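You operate a simulated robot arm through the tools that you are given. There is no shell and no other tool.

Carry out the task below with a simulated robot arm. There is one attempt and no reset: what you move stays moved.

JOB
Put things in order on the steel table top. At the end: the medium filter from the steel table top stands where the green wrench stood; the white round brush stands where the medium filter stood; the green wrench stands where the cream nut driver stood; the cream nut driver stands on top of the grey block; whatever was shut is shut again. Leave all else as you found it, and nothing knocked over.

The check looks at the end state, three seconds after you hand in, the way a careful person would. Anything else that was tipped, shoved, dropped, spilled or broken makes it a failure.

ROBOT AND FRAMES
A 6-joint arm with a two-finger gripper, fixed in place. Base frame: the origin is at the foot of the arm, x ahead of it, y to its left, z up; the work surface is at about z = 0. Lengths are in mm, angles in rad, forces in N, time in s.
With the tool pointing down near the work surface it reaches from about 180 to 480 mm from the base axis. Its first joint turns from -1.152 to 1.152 rad. Payload 1.76 kg.
The TCP is the grasp point between the finger pads, 29 mm short of the fingertips. In the tool frame z runs along the fingers and y along their closing line. The gripper opens to 82 mm; its body begins 58 mm behind the TCP.
Orientation is that of the tool frame in the base frame, as a unit quaternion [x, y, z, w]. With the fingers straight down and closing along the base's y, the tool's x points along the base's -x, its y along +y and its z along -z.

CONTROLS
- The arm moves only by the tool play_rows. Its argument "increments" is a list of rows, each a list of 7 numbers: the shift along the tool's x, y, z in mm, then the turn, a rotation vector about the tool's x, y, z in rad, then the finger opening in mm, from 0 to 82. In form: [[tx, ty, tz, rx, ry, rz, claw], ...]. A call has 1 to 20 rows; each row shifts and turns the commanded pose from where the row before left it, along the tool's axes as they then stand. A row lasts 0.2 s, in which the tool goes at most 50 mm and 0.15 rad; a call with a longer step from one row to the next is refused whole, and so is a gripper value outside its range. Where a pose cannot be reached the arm comes as near as it can. A force on the tool above 40 N (or 10 N above the force at the start of the call, whichever is more), or a blocked arm, ends the call early, and 0.2 s more pass. Each finger travels about 203.5 mm/s and halts on what it meets, pressing with about 20 N; the grip force reading is that of the motor and also rises with nothing between the fingers. The clock runs only during rows and for 0.2 s after the last one: add rows that do not move to give the fingers time. It gives the time, the measured TCP pose, the force on the tool (base axes), the opening and the grip force at its end, in the units of the frame above (readings bear some noise), with the torque about the TCP (base axes, N m) and any sound that the robot's microphone picked up, and new pictures: "show" is both (left out), scene, wrist or none.
- Cameras (640 x 400 px; columns grow to the right, rows downward): "scene" is fixed at [57, 330.1, 424.6]; the picture's right is [-0.78, -0.62, 0.00], its down [-0.35, 0.44, -0.82] and it looks along [0.51, -0.65, -0.57] (base axes); focal length 214 px, centre (320, 200). "wrist" rides on the gripper at [79, 4, -89] in the tool frame; the picture's right is [-0.05, 1.00, 0.00], its down [-0.71, -0.04, -0.71] and it looks along [-0.71, -0.04, 0.71] (tool axes); focal length 256 px, centre (320, 200). There is no depth. A picture from a camera that has moved, and an enlarged one, comes with that camera's place and axes in the base frame and with its lens.
- zoom(camera, box): a new picture of the part [left, top, right, bottom] of that camera's present view, enlarged. The clock stands still meanwhile.
- close_job(): hands the job in; it is judged then, once.

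Nothing tells you positions but the pictures and the camera data. Unless the task says otherwise, let go and move clear before handing in.

The tools are called by a JSON object that holds its "api" and its "payload". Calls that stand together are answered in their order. play_rows: Moves the arm, as the interface text tells. Its arguments: {"type":"object","properties":{"increments":{"type":"array","items":{"type":"array","items":{"type":"number"}}},"show":{"type":"string","enum":["both","scene","wrist","none"]}},"required":["increments"]} The other tools are called the same way: zoom (camera, box) takes an enlarged picture of a part of a camera's view; close_job () hands the job in.

At the start:

```text
t: 0.0
eef_pos: [290.0, 27.8, 292.6]
tool_rot: [0.001, 1.0, 0.001, 0.0]
wrist_force: [0.0, 0.5, 0.1]
torque: [0.0, 0.0, -0.01]
grip_width: 81.8
gripper_force: 0.1
```

scene: 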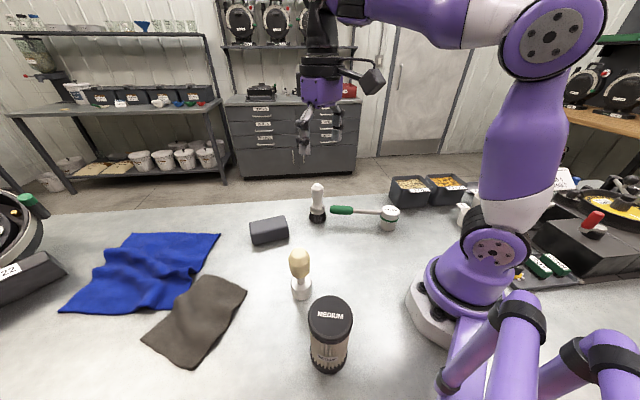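
wrist: 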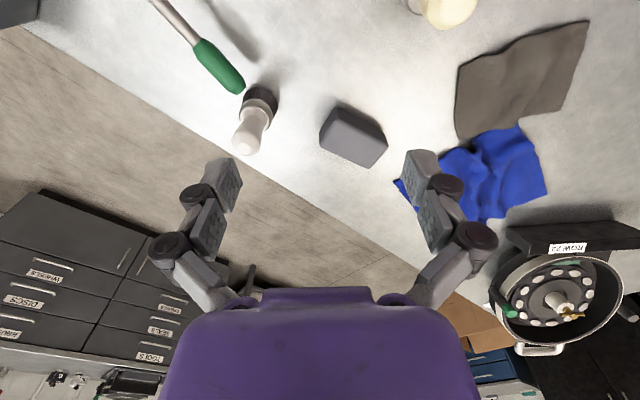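

I see a medium filter (dark cylinder with a "MEDIUM" lid), a cream-handled nut driver, a white round brush, a green wrench apparently lying with its head on a white/grey piece, and a grey block. I'll take a closer look before moving anything.

{"api": "zoom", "payload": {"camera": "scene", "box": [220, 160, 420, 285]}}

{"api": "zoom", "payload": {"camera": "scene", "box": [260, 240, 420, 390]}}

{"api": "zoom", "payload": {"camera": "scene", "box": [380, 150, 640, 310]}}

{"api": "zoom", "payload": {"camera": "wrist", "box": [140, 0, 500, 225]}}

```text
3.20 times, centred on (320, 222) of scene
camera zoom: at [57.0, 330.1, 424.6], right [-0.78, -0.62, 0.0], down [-0.35, 0.44, -0.82], along [0.51, -0.65, -0.57], focal length 686 px, centre (320, 128)
```

zoom: 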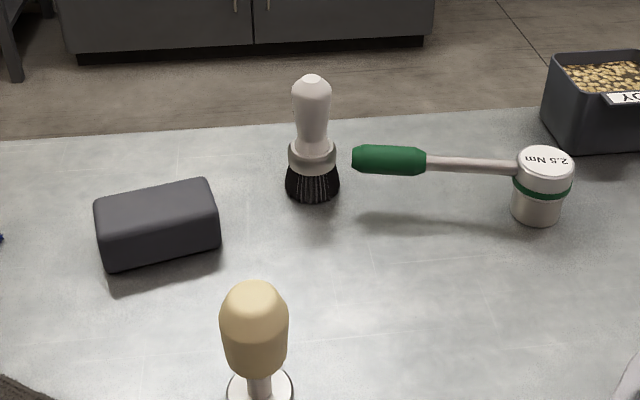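

```text
2.67 times, centred on (340, 315) of scene
camera zoom: at [57.0, 330.1, 424.6], right [-0.78, -0.62, 0.0], down [-0.35, 0.44, -0.82], along [0.51, -0.65, -0.57], focal length 572 px, centre (267, -107)
```

zoom: 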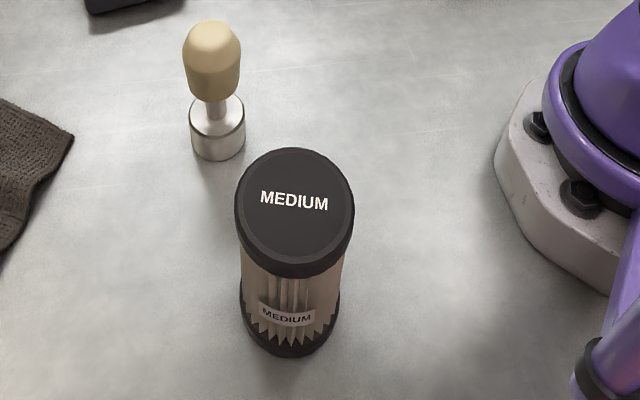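

```text
2.46 times, centred on (510, 230) of scene
camera zoom: at [57.0, 330.1, 424.6], right [-0.78, -0.62, 0.0], down [-0.35, 0.44, -0.82], along [0.51, -0.65, -0.57], focal length 528 px, centre (-148, 126)
```

zoom: 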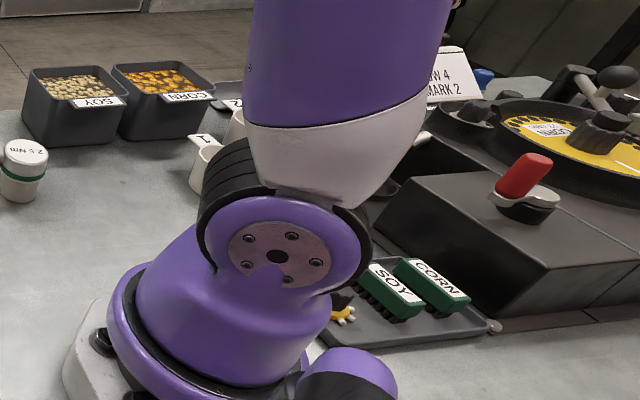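

```text
1.78 times, centred on (320, 112) of wrist
camera zoom: at [214.3, 29.7, 381.6], right [0.05, 1.0, 0.0], down [0.71, -0.04, 0.71], along [0.71, -0.04, -0.71], focal length 455 px, centre (320, 356)
```

zoom: 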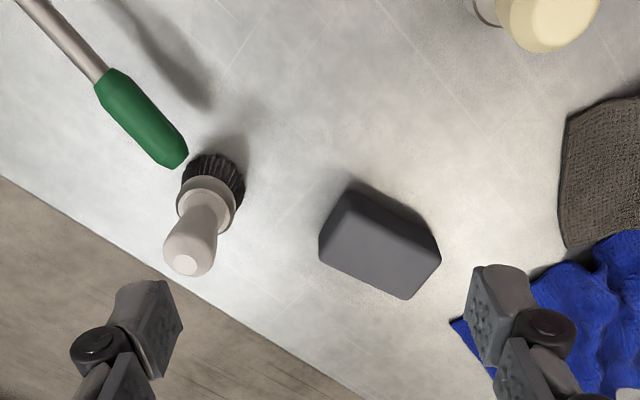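

The table things are roughly here: nut driver near (250,149), filter (143,200), wrench head (195,-172), brush (383,-68) and block (440,72). I'll go above the nut driver to measure it better with the wrist camera.

{"api": "play_rows", "payload": {"increments": [[10, 30, 0, 0, 0, 0, 82], [10, 30, 0, 0, 0, 0, 82], [10, 30, 0, 0, 0, 0, 82], [10, 31, 0, 0, 0, 0, 82], [0, 0, 0, 0, 0, 0, 82]]}}

{"api": "zoom", "payload": {"camera": "scene", "box": [230, 200, 310, 250]}}

```text
t: 1.2
eef_pos: [251.2, 150.1, 293.6]
tool_rot: [0.0, 1.0, 0.0, 0.0]
wrist_force: [0.1, 0.5, -0.2]
torque: [0.03, 0.03, -0.03]
grip_width: 81.9
gripper_force: 0.0
camera wrist: at [174.1, 153.2, 381.9], right [0.05, 1.0, 0.0], down [0.71, -0.04, 0.71], along [0.71, -0.04, -0.71], focal length 256 px, centre (320, 200)
```

scene: 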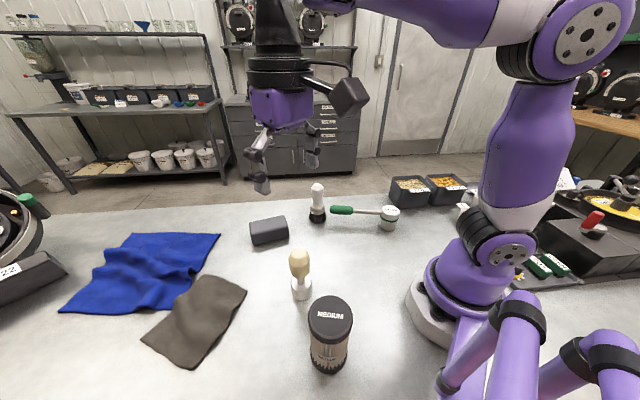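
wrist: 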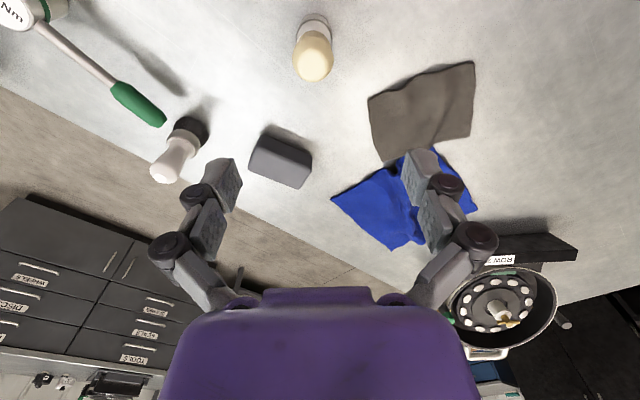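

```text
8.00 times, centred on (270, 225) of scene
camera zoom: at [57.0, 330.1, 424.6], right [-0.78, -0.62, 0.0], down [-0.35, 0.44, -0.82], along [0.51, -0.65, -0.57], focal length 1716 px, centre (720, 0)
```

zoom: 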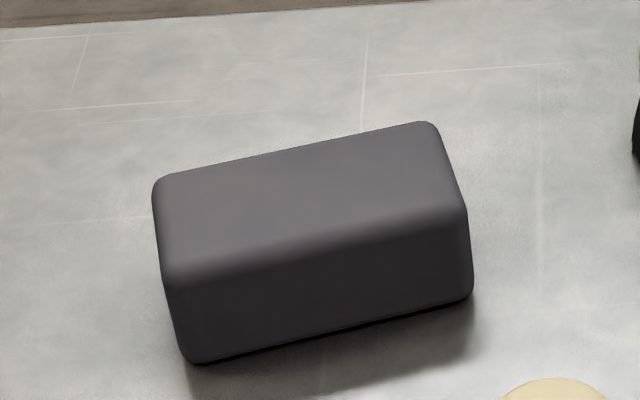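

The arm now hovers over the nut driver. I'll zoom in on each thing from here to measure positions.

{"api": "zoom", "payload": {"camera": "wrist", "box": [272, 0, 352, 100]}}

{"api": "zoom", "payload": {"camera": "wrist", "box": [230, 110, 330, 200]}}

{"api": "zoom", "payload": {"camera": "scene", "box": [275, 240, 325, 310]}}

```text
4.00 times, centred on (312, 50) of wrist
camera zoom: at [174.1, 153.2, 381.9], right [0.05, 1.0, 0.0], down [0.71, -0.04, 0.71], along [0.71, -0.04, -0.71], focal length 1024 px, centre (352, 800)
```

zoom: 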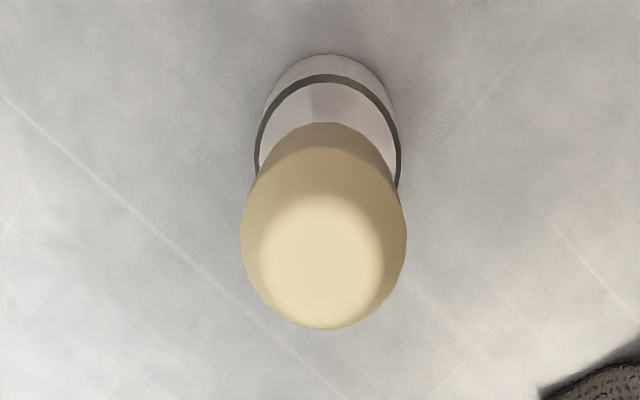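

```text
4.44 times, centred on (280, 155) of wrist
camera zoom: at [174.1, 153.2, 381.9], right [0.05, 1.0, 0.0], down [0.71, -0.04, 0.71], along [0.71, -0.04, -0.71], focal length 1138 px, centre (498, 400)
```

zoom: 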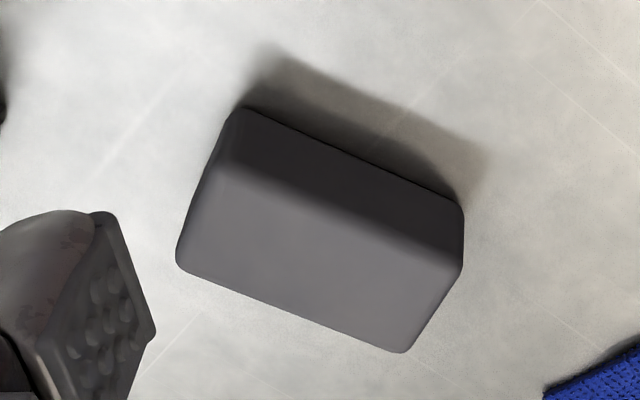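

```text
5.71 times, centred on (300, 275) of scene
camera zoom: at [57.0, 330.1, 424.6], right [-0.78, -0.62, 0.0], down [-0.35, 0.44, -0.82], along [0.51, -0.65, -0.57], focal length 1226 px, centre (434, -229)
```

zoom: 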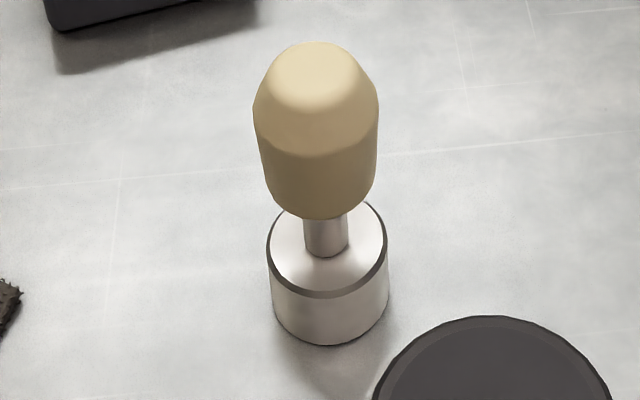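

The nut driver's centre comes out at about (256,142), top at about z=122, handle about 42 mm wide from z≈70. The block's centre is about (440,71) with its top near z≈42. I'll line up over the nut driver and come down partway.

{"api": "play_rows", "payload": {"increments": [[-5, -8, 0, 0, 0, 0, 82], [0, 0, 35, 0, 0, 0, 82], [0, 0, 35, 0, 0, 0, 82], [0, 0, 35, 0, 0, 0, 82], [0, 0, 20, 0, 0, 0, 82], [0, 0, 0, 0, 0, 0, 82]]}}

```text
t: 2.6
eef_pos: [256.3, 139.3, 167.6]
tool_rot: [0.001, 1.0, 0.001, 0.001]
wrist_force: [-0.2, -0.3, 0.2]
torque: [0.0, 0.0, 0.01]
grip_width: 81.9
gripper_force: 0.0
camera wrist: at [180.2, 143.0, 256.3], right [0.05, 1.0, 0.0], down [0.71, -0.04, 0.71], along [0.71, -0.04, -0.71], focal length 256 px, centre (320, 200)
```

scene: 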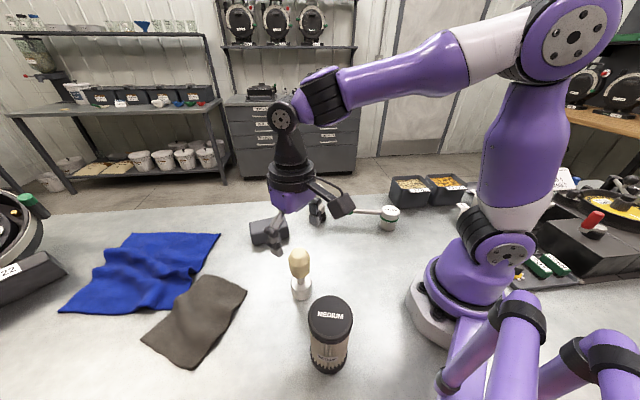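
wrist: 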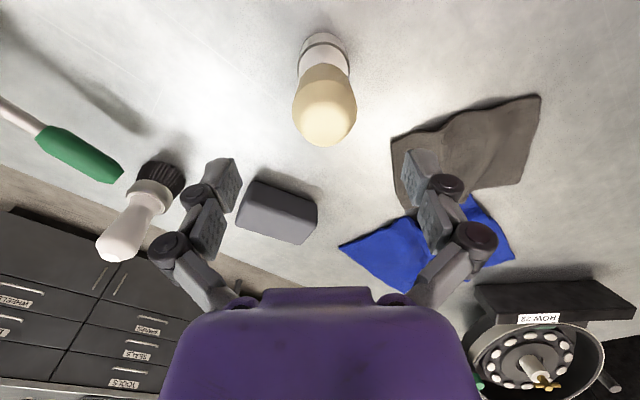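

The gripper is roughly above the nut driver. I'll check the alignment in an enlarged wrist view before going down.

{"api": "zoom", "payload": {"camera": "wrist", "box": [240, 10, 400, 160]}}

{"api": "zoom", "payload": {"camera": "wrist", "box": [170, 120, 490, 320]}}

{"api": "zoom", "payload": {"camera": "scene", "box": [240, 170, 360, 310]}}

```text
2.67 times, centred on (320, 85) of wrist
camera zoom: at [180.2, 143.0, 256.3], right [0.05, 1.0, 0.0], down [0.71, -0.04, 0.71], along [0.71, -0.04, -0.71], focal length 683 px, centre (320, 507)
```

zoom: 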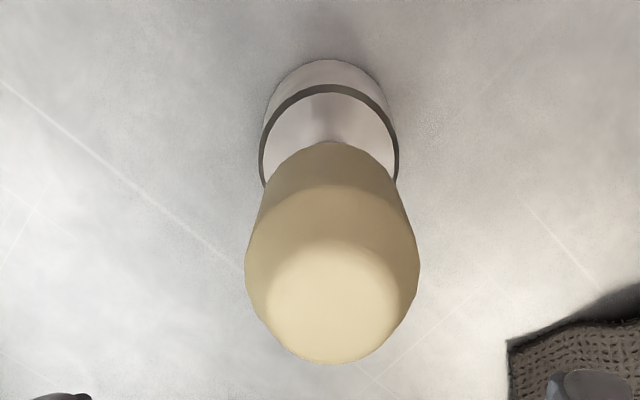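

```text
2.00 times, centred on (330, 220) of wrist
camera zoom: at [180.2, 143.0, 256.3], right [0.05, 1.0, 0.0], down [0.71, -0.04, 0.71], along [0.71, -0.04, -0.71], focal length 512 px, centre (300, 160)
```

zoom: 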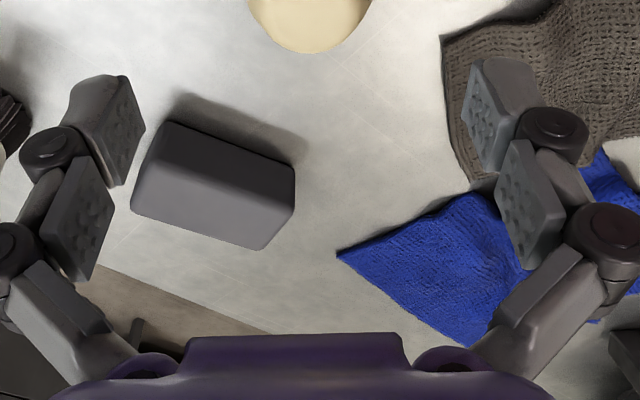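

```text
2.86 times, centred on (300, 240) of scene
camera zoom: at [57.0, 330.1, 424.6], right [-0.78, -0.62, 0.0], down [-0.35, 0.44, -0.82], along [0.51, -0.65, -0.57], focal length 613 px, centre (377, 86)
```

zoom: 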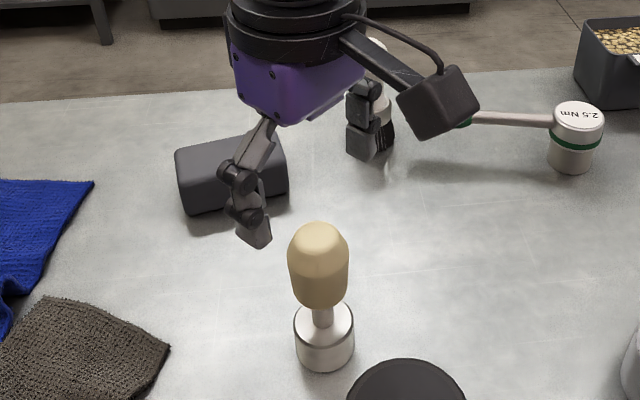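

Camera-frame readings put the nut driver at about (255,142). I'll trim by 4 and 3 mm, go down to grip height, and close gently.

{"api": "play_rows", "payload": {"increments": [[4, 3, 0, 0, 0, 0, 82], [0, 0, 25, 0, 0, 0, 82], [0, 0, 25, 0, 0, 0, 82], [0, 0, 20, 0, 0, 0, 82], [0, 0, 6, 0, 0, 0, 82], [0, 0, 0, 0, 0, 0, 82]]}}

```text
t: 4.0
eef_pos: [251.5, 142.1, 91.5]
tool_rot: [0.0, 1.0, 0.001, 0.0]
wrist_force: [0.5, -0.1, -0.1]
torque: [0.0, 0.02, -0.01]
grip_width: 82.0
gripper_force: 0.1
camera wrist: at [174.6, 145.4, 180.9], right [0.05, 1.0, 0.0], down [0.71, -0.04, 0.71], along [0.71, -0.04, -0.71], focal length 256 px, centre (320, 200)
```

scene: 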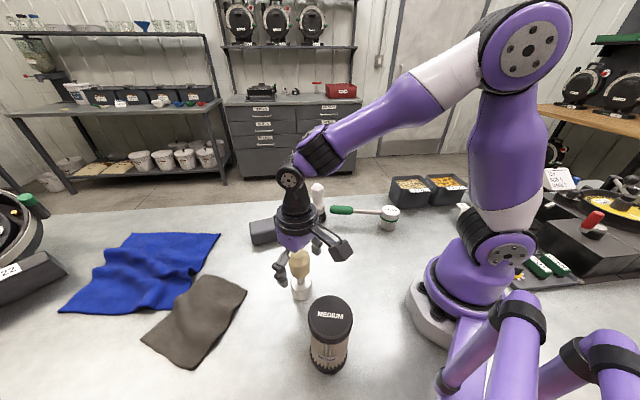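
wrist: 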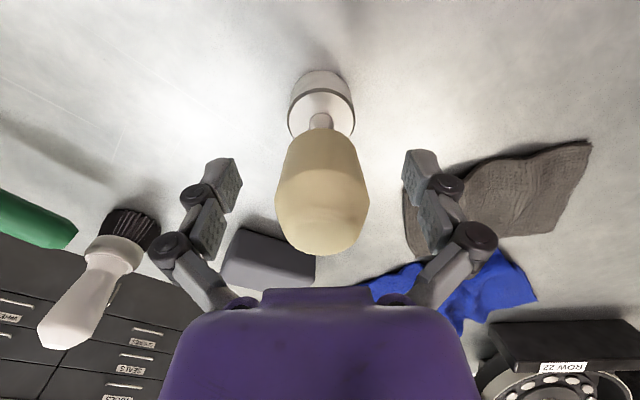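

The handle sits centred between the pads. I'll close the fingers on it.

{"api": "play_rows", "payload": {"increments": [[0, 0, 0, 0, 0, 0, 60], [0, 0, 0, 0, 0, 0, 48], [0, 0, 0, 0, 0, 0, 40], [0, 0, 0, 0, 0, 0, 30], [0, 0, 0, 0, 0, 0, 25], [0, 0, 0, 0, 0, 0, 25]]}}

```text
t: 5.4
eef_pos: [251.4, 141.7, 93.4]
tool_rot: [0.001, 1.0, 0.001, 0.0]
wrist_force: [-0.9, 2.7, 4.2]
torque: [0.04, 0.05, 0.03]
grip_width: 39.5
gripper_force: 20.1
camera wrist: at [174.7, 145.4, 181.2], right [0.05, 1.0, 0.0], down [0.71, -0.04, 0.71], along [0.71, -0.04, -0.71], focal length 256 px, centre (320, 200)
```

scene: 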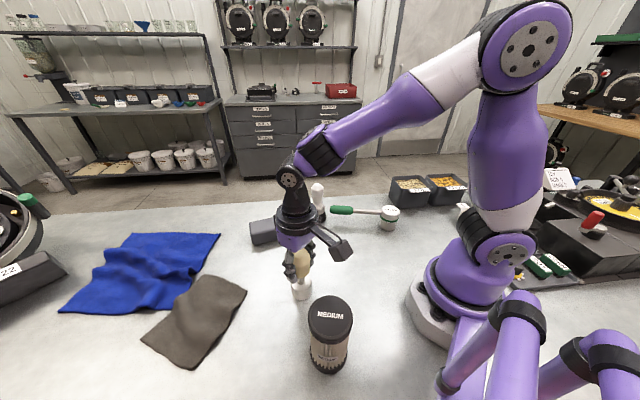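
wrist: 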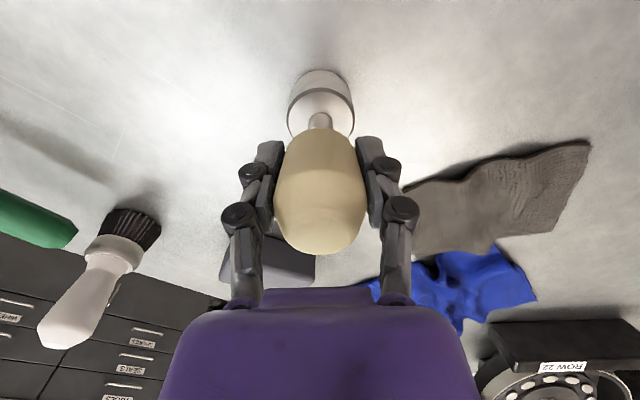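

The nut driver is held (39.5 mm, 20 N). I'll lift it straight up and check it hangs straight.

{"api": "play_rows", "payload": {"increments": [[0, 0, -10, 0, 0, 0, 25], [0, 0, -20, 0, 0, 0, 25], [0, 0, -25, 0, 0, 0, 25], [0, 0, -25, 0, 0, 0, 25], [0, 0, 0, 0, 0, 0, 25]]}}

```text
t: 6.6
eef_pos: [252.9, 140.8, 172.5]
tool_rot: [0.0, 1.0, 0.001, 0.0]
wrist_force: [0.5, -0.5, -2.6]
torque: [-0.04, 0.0, 0.02]
grip_width: 39.3
gripper_force: 19.9
camera wrist: at [175.6, 144.3, 261.4], right [0.05, 1.0, 0.0], down [0.71, -0.04, 0.71], along [0.71, -0.04, -0.71], focal length 256 px, centre (320, 200)
```

scene: 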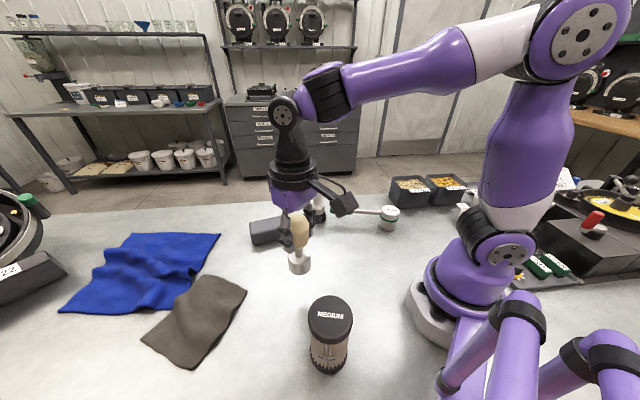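
wrist: 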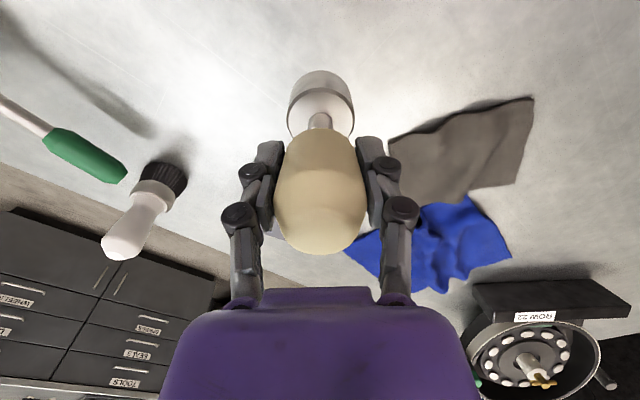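

It hangs straight with about 2.6 N of weight. I'll carry it over to the block at this height.

{"api": "play_rows", "payload": {"increments": [[-15, -6, 0, 0, 0, 0, 25], [-22, -8.5, 0, 0, 0, 0, 25], [-25, -9.5, 0, 0, 0, 0, 25], [-25, -9.5, 0, 0, 0, 0, 25], [-25, -9.5, 0, 0, 0, 0, 25], [-25, -9.5, 0, 0, 0, 0, 25], [-23, -9, 0, 0, 0, 0, 25], [-15, -6, 0, 0, 0, 0, 25], [-9.8, -3.1, 0, 0, 0, 0, 25], [0, 0, 0, 0, 0, 0, 25]]}}

{"api": "zoom", "payload": {"camera": "scene", "box": [210, 130, 330, 260]}}

{"api": "zoom", "payload": {"camera": "wrist", "box": [240, 40, 440, 260]}}

```text
t: 8.8
eef_pos: [436.9, 72.3, 171.5]
tool_rot: [0.0, 1.0, 0.0, -0.001]
wrist_force: [-1.1, -0.1, -3.4]
torque: [-0.01, 0.0, -0.02]
grip_width: 39.2
gripper_force: 20.3
camera wrist: at [360.1, 75.3, 260.0], right [0.05, 1.0, 0.0], down [0.71, -0.04, 0.71], along [0.71, -0.04, -0.71], focal length 256 px, centre (320, 200)
```

scene: 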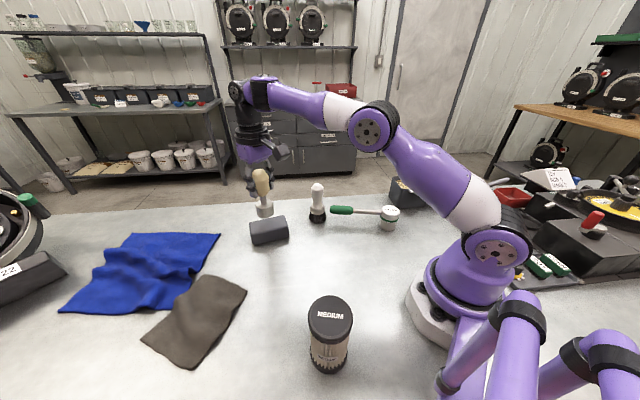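
wrist: 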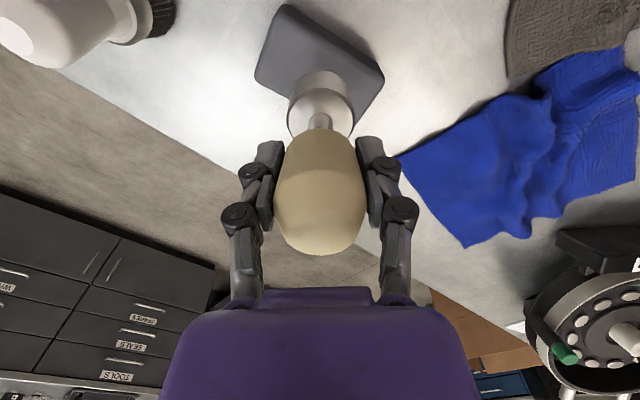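

```text
3.08 times, centred on (270, 195) of scene
camera zoom: at [57.1, 330.1, 424.6], right [-0.78, -0.62, 0.0], down [-0.35, 0.44, -0.82], along [0.51, -0.65, -0.57], focal length 660 px, centre (474, 215)
```

zoom: 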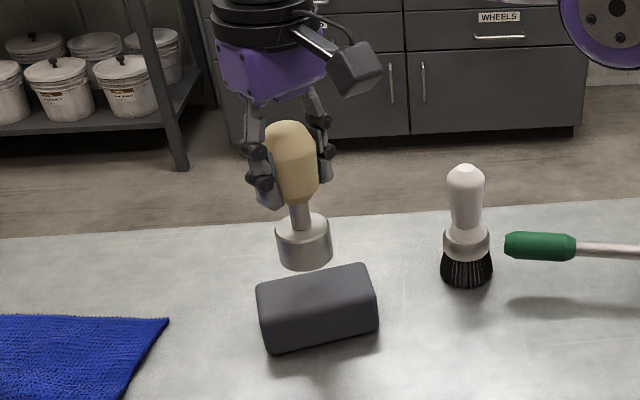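

```text
1.82 times, centred on (340, 150) of wrist
camera zoom: at [360.1, 75.3, 260.0], right [0.05, 1.0, 0.0], down [0.71, -0.04, 0.71], along [0.71, -0.04, -0.71], focal length 465 px, centre (284, 291)
```

zoom: 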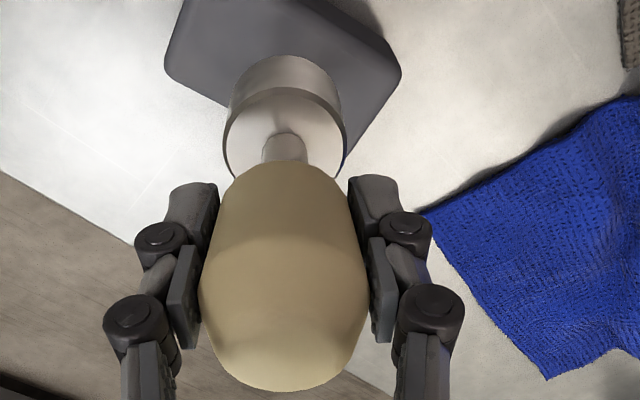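

It's above the block. I'll get an enlarged look at the block's top and the driver's foot to fine-tune the spot.

{"api": "zoom", "payload": {"camera": "wrist", "box": [240, 0, 400, 140]}}

{"api": "zoom", "payload": {"camera": "scene", "box": [235, 180, 315, 250]}}

```text
2.86 times, centred on (320, 70) of wrist
camera zoom: at [360.1, 75.3, 260.0], right [0.05, 1.0, 0.0], down [0.71, -0.04, 0.71], along [0.71, -0.04, -0.71], focal length 731 px, centre (320, 571)
```

zoom: 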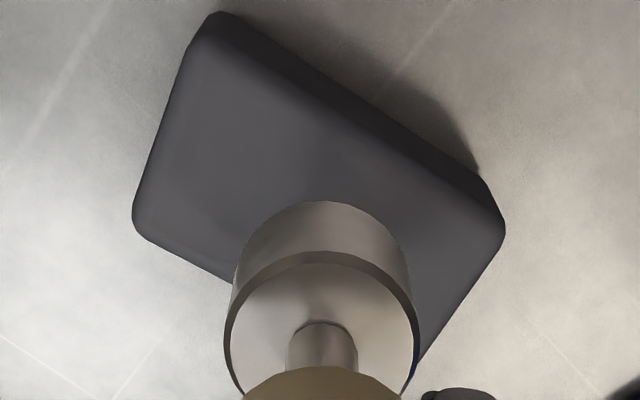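

```text
5.71 times, centred on (275, 215) of scene
camera zoom: at [57.1, 330.1, 424.6], right [-0.78, -0.62, 0.0], down [-0.35, 0.44, -0.82], along [0.51, -0.65, -0.57], focal length 1226 px, centre (577, 114)
```

zoom: 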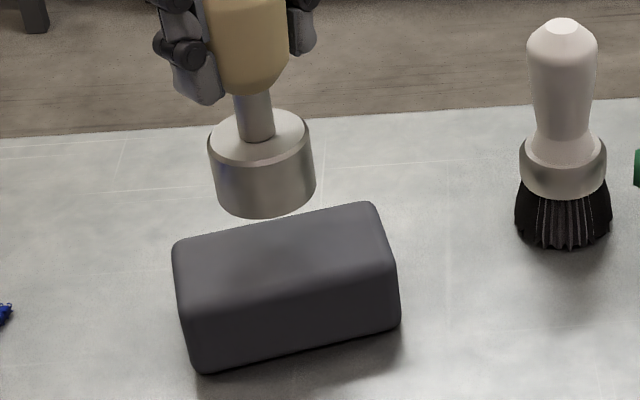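

The block's centre checks out at (439.6,71.2), and the driver is within about 2 mm of it. I'll trim 1 mm and lower to just above the block.

{"api": "play_rows", "payload": {"increments": [[1, -1, 0, 0, 0, 0, 25], [0, 0, 10, 0, 0, 0, 25], [0, 0, 10, 0, 0, 0, 25], [0, 0, 8, 0, 0, 0, 25], [0, 0, 3, 0, 0, 0, 25], [0, 0, 0, 0, 0, 0, 25]]}}

{"api": "zoom", "payload": {"camera": "scene", "box": [235, 180, 315, 250]}}

```text
t: 10.2
eef_pos: [436.0, 71.1, 141.7]
tool_rot: [0.0, 1.0, 0.001, 0.001]
wrist_force: [0.1, -0.5, -2.5]
torque: [-0.01, -0.01, -0.01]
grip_width: 39.2
gripper_force: 19.8
camera wrist: at [359.0, 74.6, 229.2], right [0.05, 1.0, 0.0], down [0.71, -0.04, 0.71], along [0.71, -0.04, -0.71], focal length 256 px, centre (320, 200)
```

scene: 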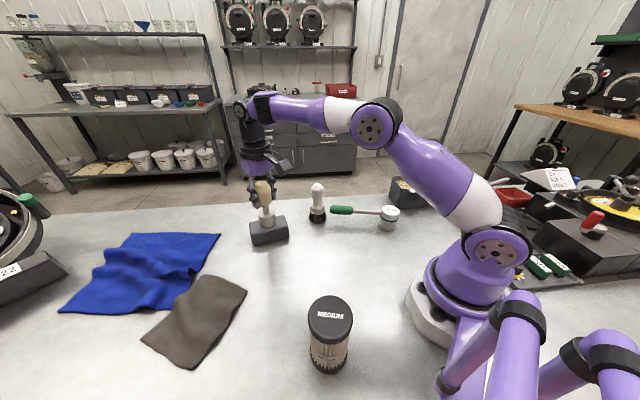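
wrist: 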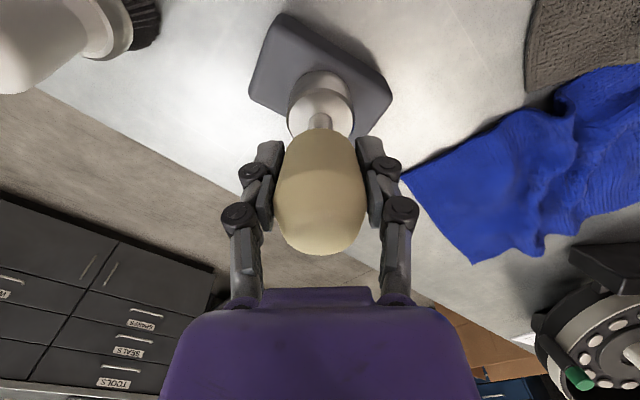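

```text
5.71 times, centred on (275, 215) of scene
camera zoom: at [57.0, 330.1, 424.6], right [-0.78, -0.62, 0.0], down [-0.35, 0.44, -0.82], along [0.51, -0.65, -0.57], focal length 1226 px, centre (577, 114)
```

zoom: 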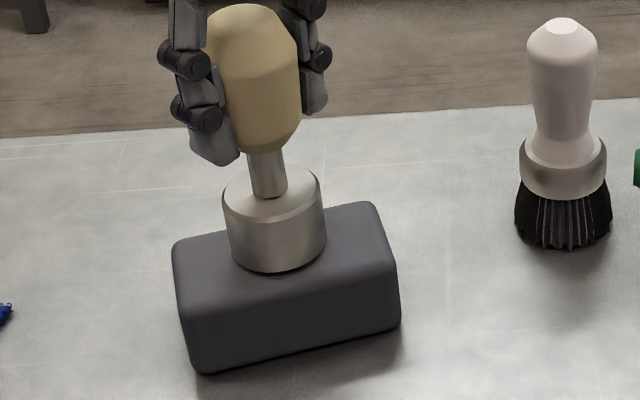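

Almost down; no contact force yet. I'll come down in small steps until the force changes.

{"api": "play_rows", "payload": {"increments": [[0, 0, 1.5, 0, 0, 0, 25], [0, 0, 1, 0, 0, 0, 25], [0, 0, 0, 0, 0, 0, 25]], "show": "none"}}

```text
t: 11.0
eef_pos: [436.7, 72.7, 138.3]
tool_rot: [0.0, 1.0, 0.001, 0.0]
wrist_force: [-0.7, -0.4, -3.7]
torque: [-0.01, -0.02, 0.0]
grip_width: 39.2
gripper_force: 19.8
```

{"api": "play_rows", "payload": {"increments": [[0, 0, 1, 0, 0, 0, 25], [0, 0, 1, 0, 0, 0, 25], [0, 0, 0, 0, 0, 0, 25]], "show": "none"}}

```text
t: 11.8
eef_pos: [435.4, 71.7, 136.9]
tool_rot: [0.0, 1.0, 0.001, 0.001]
wrist_force: [-2.6, 1.6, 8.7]
torque: [-0.01, 0.2, -0.06]
grip_width: 39.1
gripper_force: 20.4
```

The force has turned upward (+8.7 N), so the foot is on the block. I'll check visually before releasing.

{"api": "play_rows", "payload": {"increments": [[0, 0, -0.5, 0, 0, 0, 25], [0, 0, 0, 0, 0, 0, 25]], "show": "wrist"}}

{"api": "zoom", "payload": {"camera": "scene", "box": [235, 180, 315, 250]}}

{"api": "zoom", "payload": {"camera": "wrist", "box": [240, 0, 400, 140]}}

```text
t: 12.4
eef_pos: [437.4, 70.9, 137.1]
tool_rot: [0.0, 1.0, 0.001, 0.0]
wrist_force: [-0.2, 1.1, 8.3]
torque: [0.04, -0.09, 0.0]
grip_width: 39.3
gripper_force: 20.5
camera wrist: at [359.7, 74.2, 225.3], right [0.05, 1.0, 0.0], down [0.7, -0.04, 0.71], along [0.71, -0.04, -0.71], focal length 256 px, centre (320, 200)
```

wrist: 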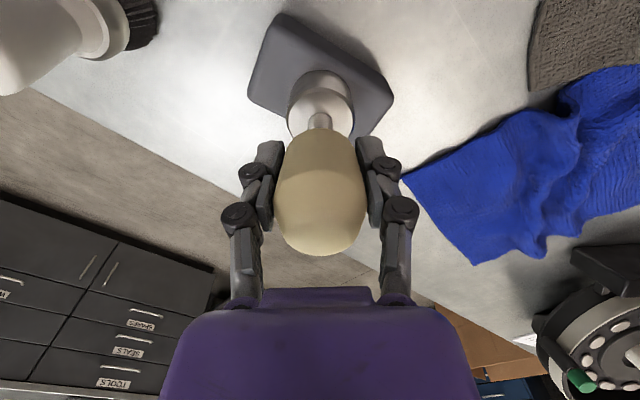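

```text
5.71 times, centred on (275, 215) of scene
camera zoom: at [57.0, 330.1, 424.6], right [-0.78, -0.62, 0.0], down [-0.35, 0.44, -0.82], along [0.51, -0.65, -0.57], focal length 1226 px, centre (577, 114)
```

zoom: 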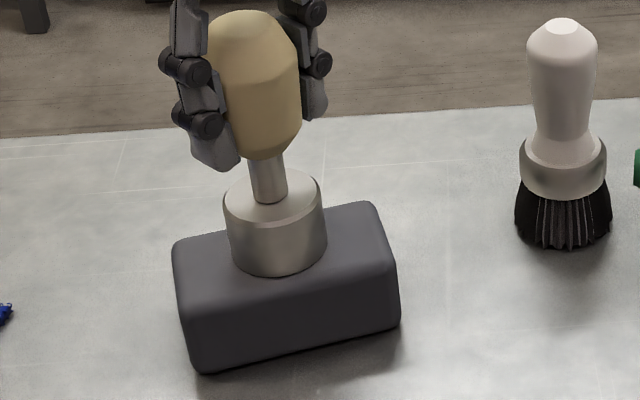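

```text
2.86 times, centred on (320, 70) of wrist
camera zoom: at [359.7, 74.2, 225.3], right [0.05, 1.0, 0.0], down [0.7, -0.04, 0.71], along [0.71, -0.04, -0.71], focal length 731 px, centre (320, 571)
```

zoom: 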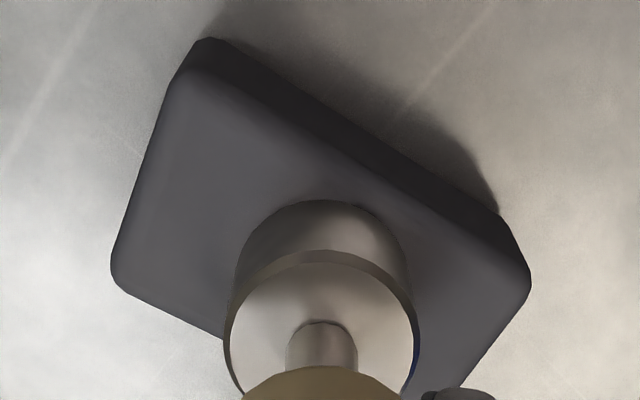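

The driver is centred on the block. I'll open slowly, wait a moment, then rise straight up.

{"api": "play_rows", "payload": {"increments": [[0, 0, 0, 0, 0, 0, 39], [0, 0, 0, 0, 0, 0, 42], [0, 0, 0, 0, 0, 0, 50], [0, 0, 0, 0, 0, 0, 65], [0, 0, 0, 0, 0, 0, 80], [0, 0, 0, 0, 0, 0, 82]]}}

```text
t: 13.8
eef_pos: [435.0, 70.9, 136.7]
tool_rot: [0.0, 1.0, 0.002, 0.0]
wrist_force: [0.4, -0.9, -0.4]
torque: [-0.02, -0.01, 0.0]
grip_width: 82.0
gripper_force: 0.1
camera wrist: at [359.6, 74.2, 225.2], right [0.05, 1.0, 0.0], down [0.71, -0.04, 0.71], along [0.71, -0.04, -0.71], focal length 256 px, centre (320, 200)
```

scene: 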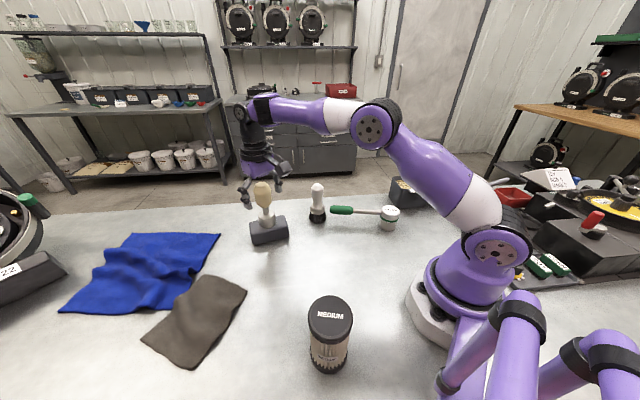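
wrist: 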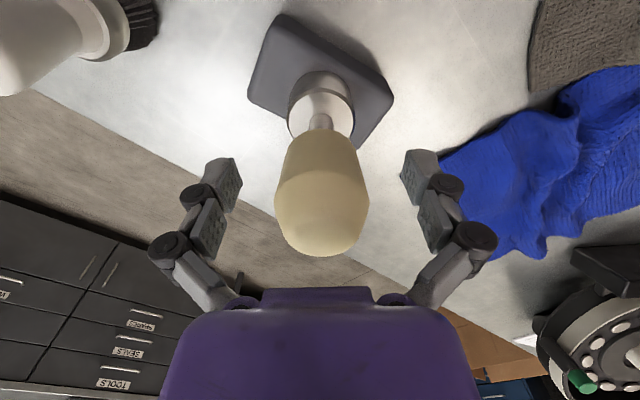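

The driver stands free on the block. I'll rise straight up well clear, then travel to above the wrench head and turn the gripper across its shaft.

{"api": "play_rows", "payload": {"increments": [[0, 0, -15, 0, 0, 0, 82], [0, 0, -25, 0, 0, 0, 82], [0, 0, -35, 0, 0, 0, 82], [0, 0, -38, 0, 0, 0, 82], [0, 0, 0, 0, 0, 0, 82]]}}

{"api": "zoom", "payload": {"camera": "scene", "box": [235, 170, 315, 250]}}

```text
t: 15.0
eef_pos: [423.4, 68.9, 233.3]
tool_rot: [0.0, 1.0, 0.001, 0.0]
wrist_force: [0.1, 0.1, 0.4]
torque: [0.0, 0.0, 0.01]
grip_width: 82.1
gripper_force: 0.1
out of reach, approached as far as the arm can: row 4
camera wrist: at [347.5, 71.5, 321.1], right [0.05, 1.0, 0.0], down [0.71, -0.04, 0.71], along [0.71, -0.04, -0.71], focal length 256 px, centre (320, 200)
```

scene: 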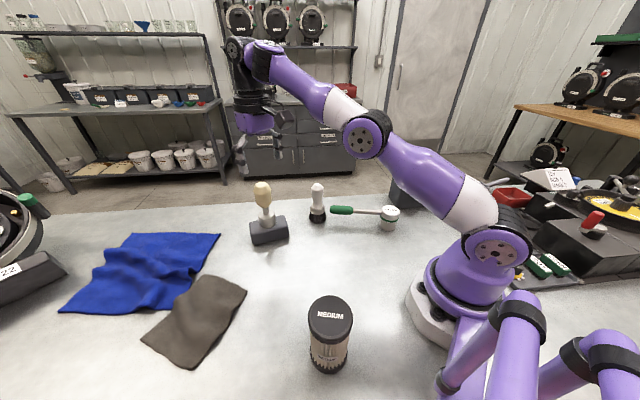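
wrist: 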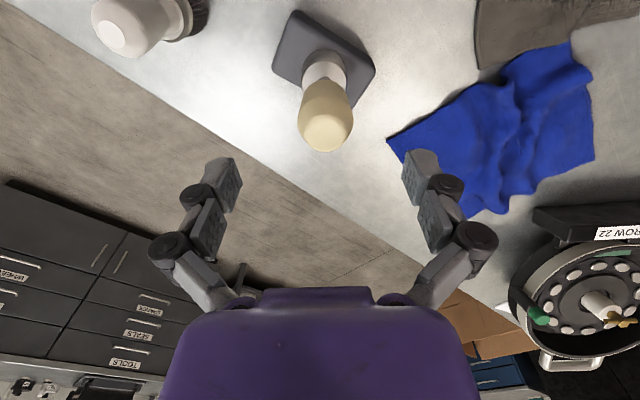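

```text
5.00 times, centred on (275, 210) of scene
camera zoom: at [57.0, 330.1, 424.6], right [-0.78, -0.62, 0.0], down [-0.35, 0.44, -0.82], along [0.51, -0.65, -0.57], focal length 1072 px, centre (545, 150)
```

zoom: 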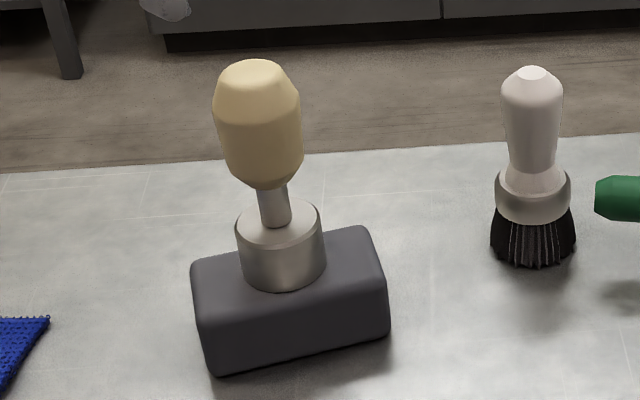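

The driver stands well on the block. Now I'll travel over to the wrench head.

{"api": "play_rows", "payload": {"increments": [[23, -24, 0, 0, 0, 0, 82], [23, -24, 0, 0, 0, 0, 82], [23, -24, 0, 0, 0, 0, 82], [23, -24, 0, 0, 0, 0, 82], [23, -24, 0, 0, 0, 0, 82], [23, -24, 0, 0, 0, 0, 82], [23, -24, 0, 0, 0, 0, 82], [23, -24, 0, 0, 0, 0, 82], [23, -24, 0, 0, 0, 0, 82], [23, -24, 0, 0, 0, 0, 82], [0, 0, 0, 0, 0, -0.14, 82], [0, 0, 0, 0, 0, -0.14, 82], [0, 0, 0, 0, 0, -0.14, 82], [0, 0, 0, 0, 0, -0.115, 82], [0, 0, 0, 0, 0, 0, 82]]}}

```text
t: 18.2
eef_pos: [196.6, -171.2, 230.9]
tool_rot: [-0.265, 0.964, 0.0, 0.0]
wrist_force: [0.0, -0.3, -0.4]
torque: [0.01, 0.02, 0.03]
grip_width: 81.9
gripper_force: 0.1
camera wrist: at [127.6, -208.9, 319.8], right [-0.46, 0.89, 0.0], down [0.63, 0.33, 0.71], along [0.63, 0.33, -0.71], focal length 256 px, centre (320, 200)
```

scene: 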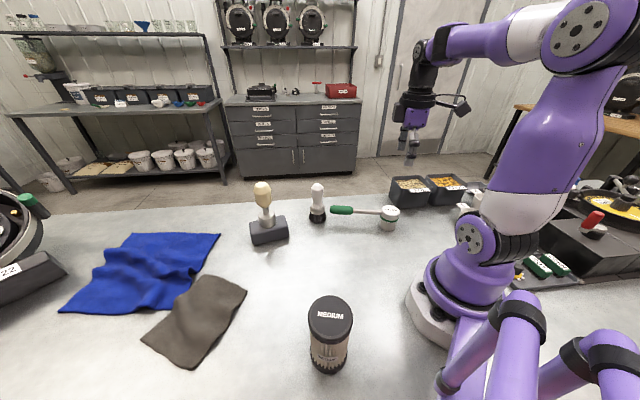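
wrist: 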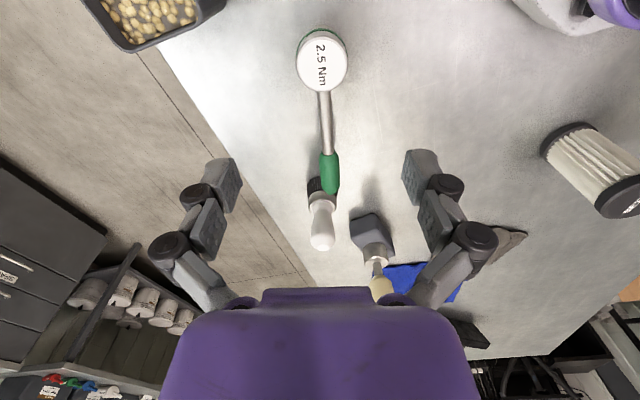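

I'm above the wrench head with the gripper turned across the shaft. I'll zoom to measure the head and shaft.

{"api": "zoom", "payload": {"camera": "wrist", "box": [260, 0, 400, 110]}}

{"api": "zoom", "payload": {"camera": "wrist", "box": [270, 80, 410, 260]}}

{"api": "zoom", "payload": {"camera": "scene", "box": [320, 180, 420, 250]}}

{"api": "zoom", "payload": {"camera": "scene", "box": [290, 280, 370, 390]}}

```text
3.64 times, centred on (330, 55) of wrist
camera zoom: at [127.6, -208.9, 319.8], right [-0.46, 0.89, 0.0], down [0.63, 0.33, 0.71], along [0.63, 0.33, -0.71], focal length 931 px, centre (284, 727)
```

zoom: 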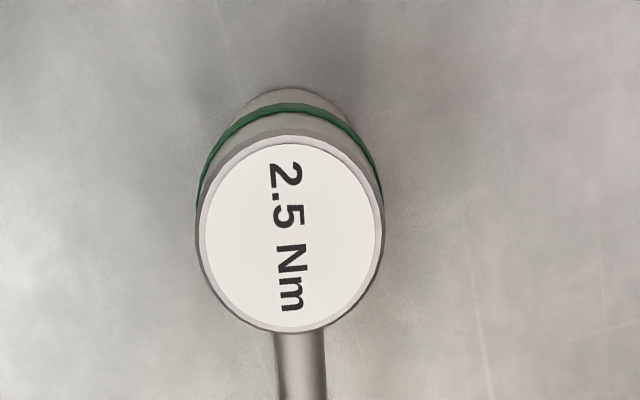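

```text
2.22 times, centred on (340, 170) of wrist
camera zoom: at [127.6, -208.9, 319.8], right [-0.46, 0.89, 0.0], down [0.63, 0.33, 0.71], along [0.63, 0.33, -0.71], focal length 569 px, centre (276, 267)
```

zoom: 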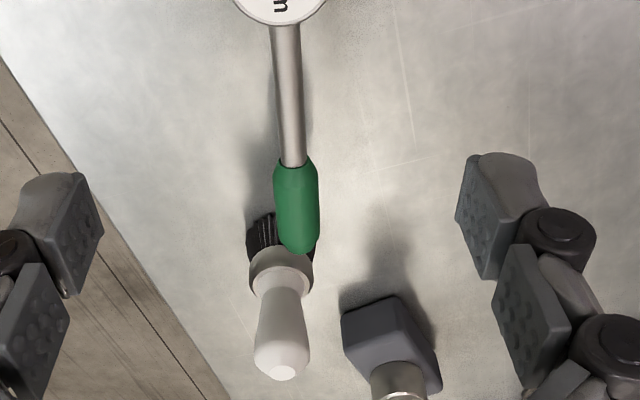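

```text
5.71 times, centred on (370, 215) of scene
camera zoom: at [57.0, 330.1, 424.6], right [-0.78, -0.62, 0.0], down [-0.35, 0.44, -0.82], along [0.51, -0.65, -0.57], focal length 1226 px, centre (34, 114)
```

zoom: 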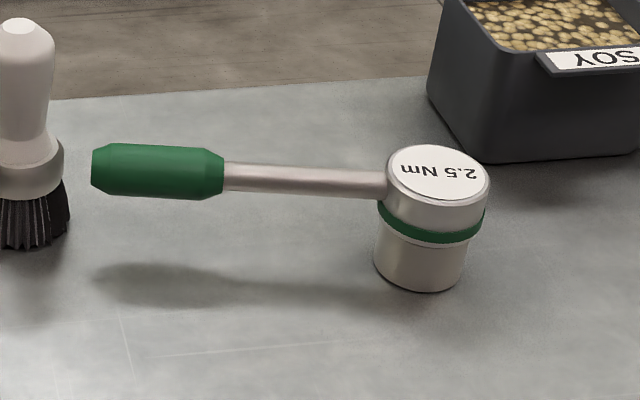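

```text
3.64 times, centred on (330, 335) of scene
camera zoom: at [57.0, 330.1, 424.6], right [-0.78, -0.62, 0.0], down [-0.35, 0.44, -0.82], along [0.51, -0.65, -0.57], focal length 780 px, centre (284, -291)
```

zoom: 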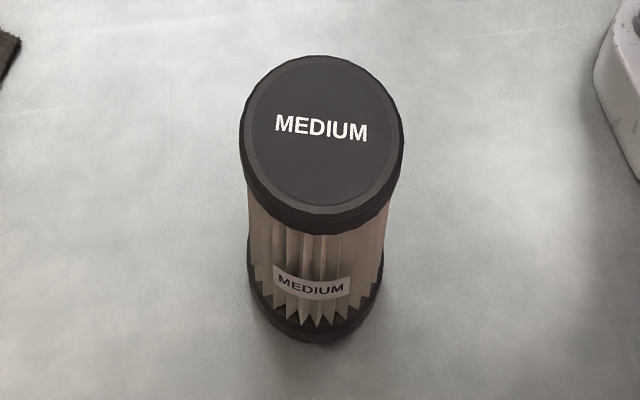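

The wrench head is at about (198.7,-169), top at z≈58, about 48 mm wide, with the shaft pointing at about 31°. I'll trim and come down to above it.

{"api": "play_rows", "payload": {"increments": [[-2.5, 2, 0, 0, 0, 0, 82], [0, 0, 30, 0, 0, 0, 82], [0, 0, 35, 0, 0, 0, 82], [0, 0, 35, 0, 0, 0, 82], [0, 0, 21, 0, 0, 0, 82], [0, 0, 0, 0, 0, 0, 82]]}}

{"api": "zoom", "payload": {"camera": "wrist", "box": [200, 0, 440, 200]}}

```text
t: 19.6
eef_pos: [196.4, -168.1, 109.4]
tool_rot: [-0.264, 0.965, 0.001, 0.001]
wrist_force: [0.3, 0.7, 0.8]
torque: [-0.02, -0.01, -0.01]
grip_width: 81.9
gripper_force: 0.1
camera wrist: at [128.4, -205.1, 197.9], right [-0.46, 0.89, 0.0], down [0.63, 0.33, 0.71], along [0.63, 0.33, -0.71], focal length 256 px, centre (320, 200)
```

scene: 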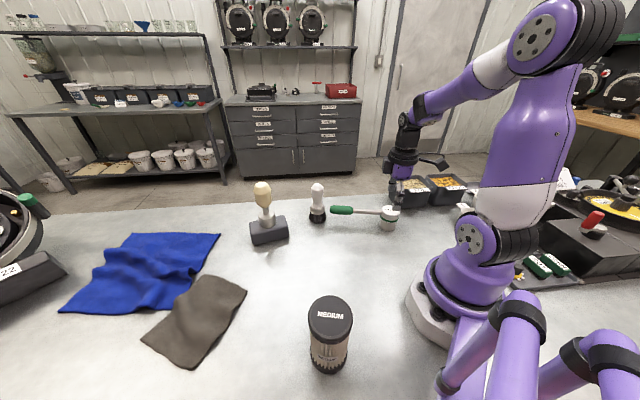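
wrist: 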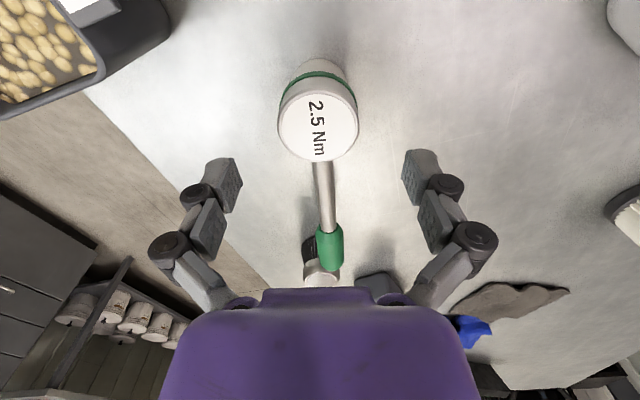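

```text
2.00 times, centred on (320, 100) of wrist
camera zoom: at [128.4, -205.1, 197.9], right [-0.46, 0.89, 0.0], down [0.63, 0.33, 0.71], along [0.63, 0.33, -0.71], focal length 512 px, centre (320, 400)
```

zoom: 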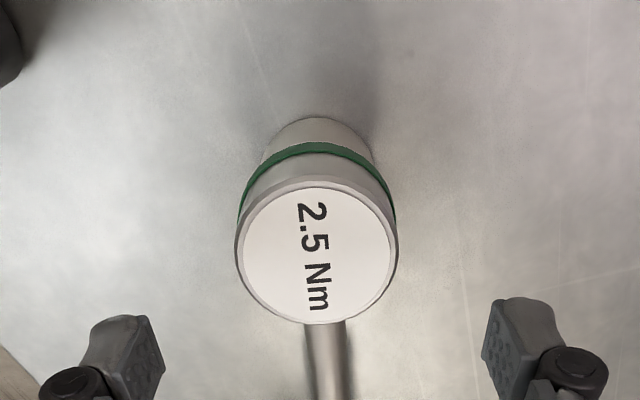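

The head is centred within about 1.5 mm. I'll trim and go down to grip height.

{"api": "play_rows", "payload": {"increments": [[1.3, -1.3, 0, 0, 0, 0, 82], [0, 0, 25, 0, 0, 0, 82], [0, 0, 25, 0, 0, 0, 82], [0, 0, 15, 0, 0, 0, 82], [0, 0, 6, 0, 0, 0, 82], [0, 0, 0, 0, 0, 0, 82]]}}

{"api": "zoom", "payload": {"camera": "scene", "box": [330, 150, 450, 240]}}

```text
t: 21.0
eef_pos: [196.1, -168.2, 40.4]
tool_rot: [-0.264, 0.965, 0.0, 0.001]
wrist_force: [-0.2, -0.8, 0.1]
torque: [-0.01, 0.04, 0.0]
grip_width: 81.7
gripper_force: 0.0
camera wrist: at [127.9, -207.4, 127.6], right [-0.46, 0.89, 0.0], down [0.63, 0.33, 0.71], along [0.63, 0.33, -0.71], focal length 256 px, centre (320, 200)
```

scene: 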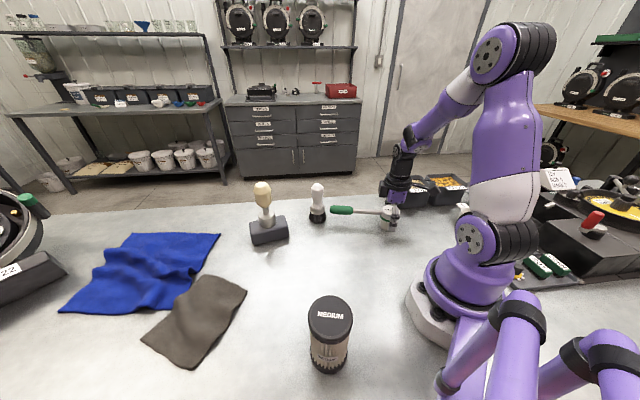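
wrist: 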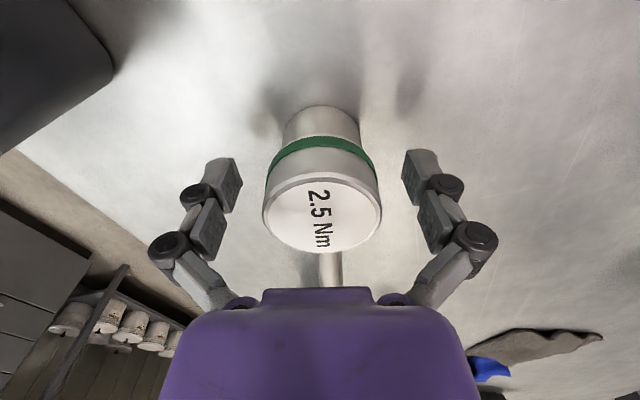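

```text
4.44 times, centred on (390, 195) of scene
camera zoom: at [57.0, 330.1, 424.6], right [-0.78, -0.62, 0.0], down [-0.35, 0.44, -0.82], along [0.51, -0.65, -0.57], focal length 953 px, centre (9, 222)
```

zoom: 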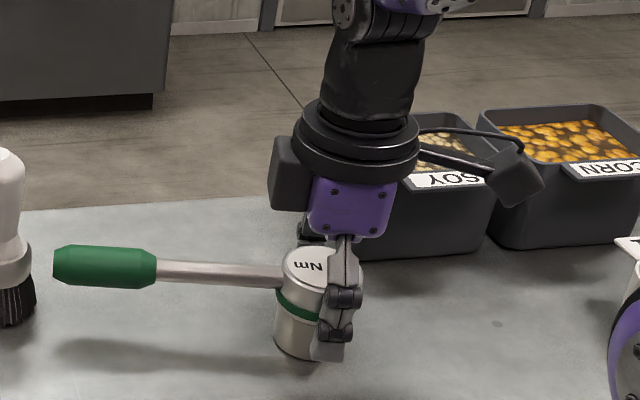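

The fingers straddle the head well. I'll close on it.

{"api": "play_rows", "payload": {"increments": [[0, 0, 0, 0, 0, 0, 65], [0, 0, 0, 0, 0, 0, 54], [0, 0, 0, 0, 0, 0, 46], [0, 0, 0, 0, 0, 0, 38], [0, 0, 0, 0, 0, 0, 34], [0, 0, 0, 0, 0, 0, 34]]}}

```text
t: 22.4
eef_pos: [194.5, -170.5, 39.5]
tool_rot: [-0.263, 0.965, 0.001, 0.0]
wrist_force: [-2.8, 2.9, 5.4]
torque: [0.09, 0.13, -0.03]
grip_width: 48.7
gripper_force: 19.9
camera wrist: at [127.9, -207.4, 127.8], right [-0.46, 0.89, 0.0], down [0.63, 0.33, 0.71], along [0.63, 0.33, -0.71], focal length 256 px, centre (320, 200)
```

scene: 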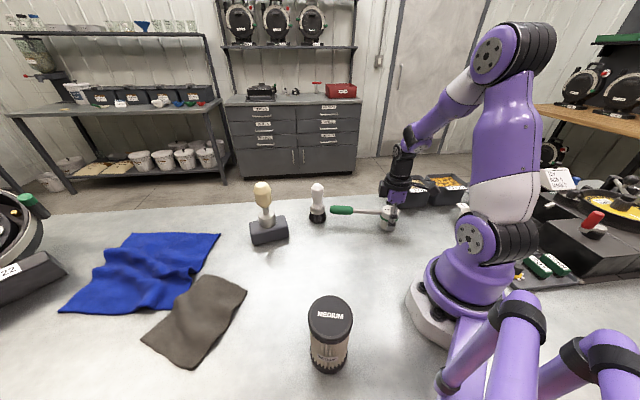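
wrist: 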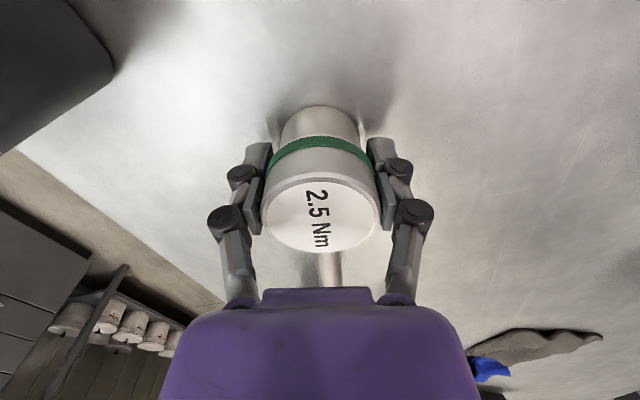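

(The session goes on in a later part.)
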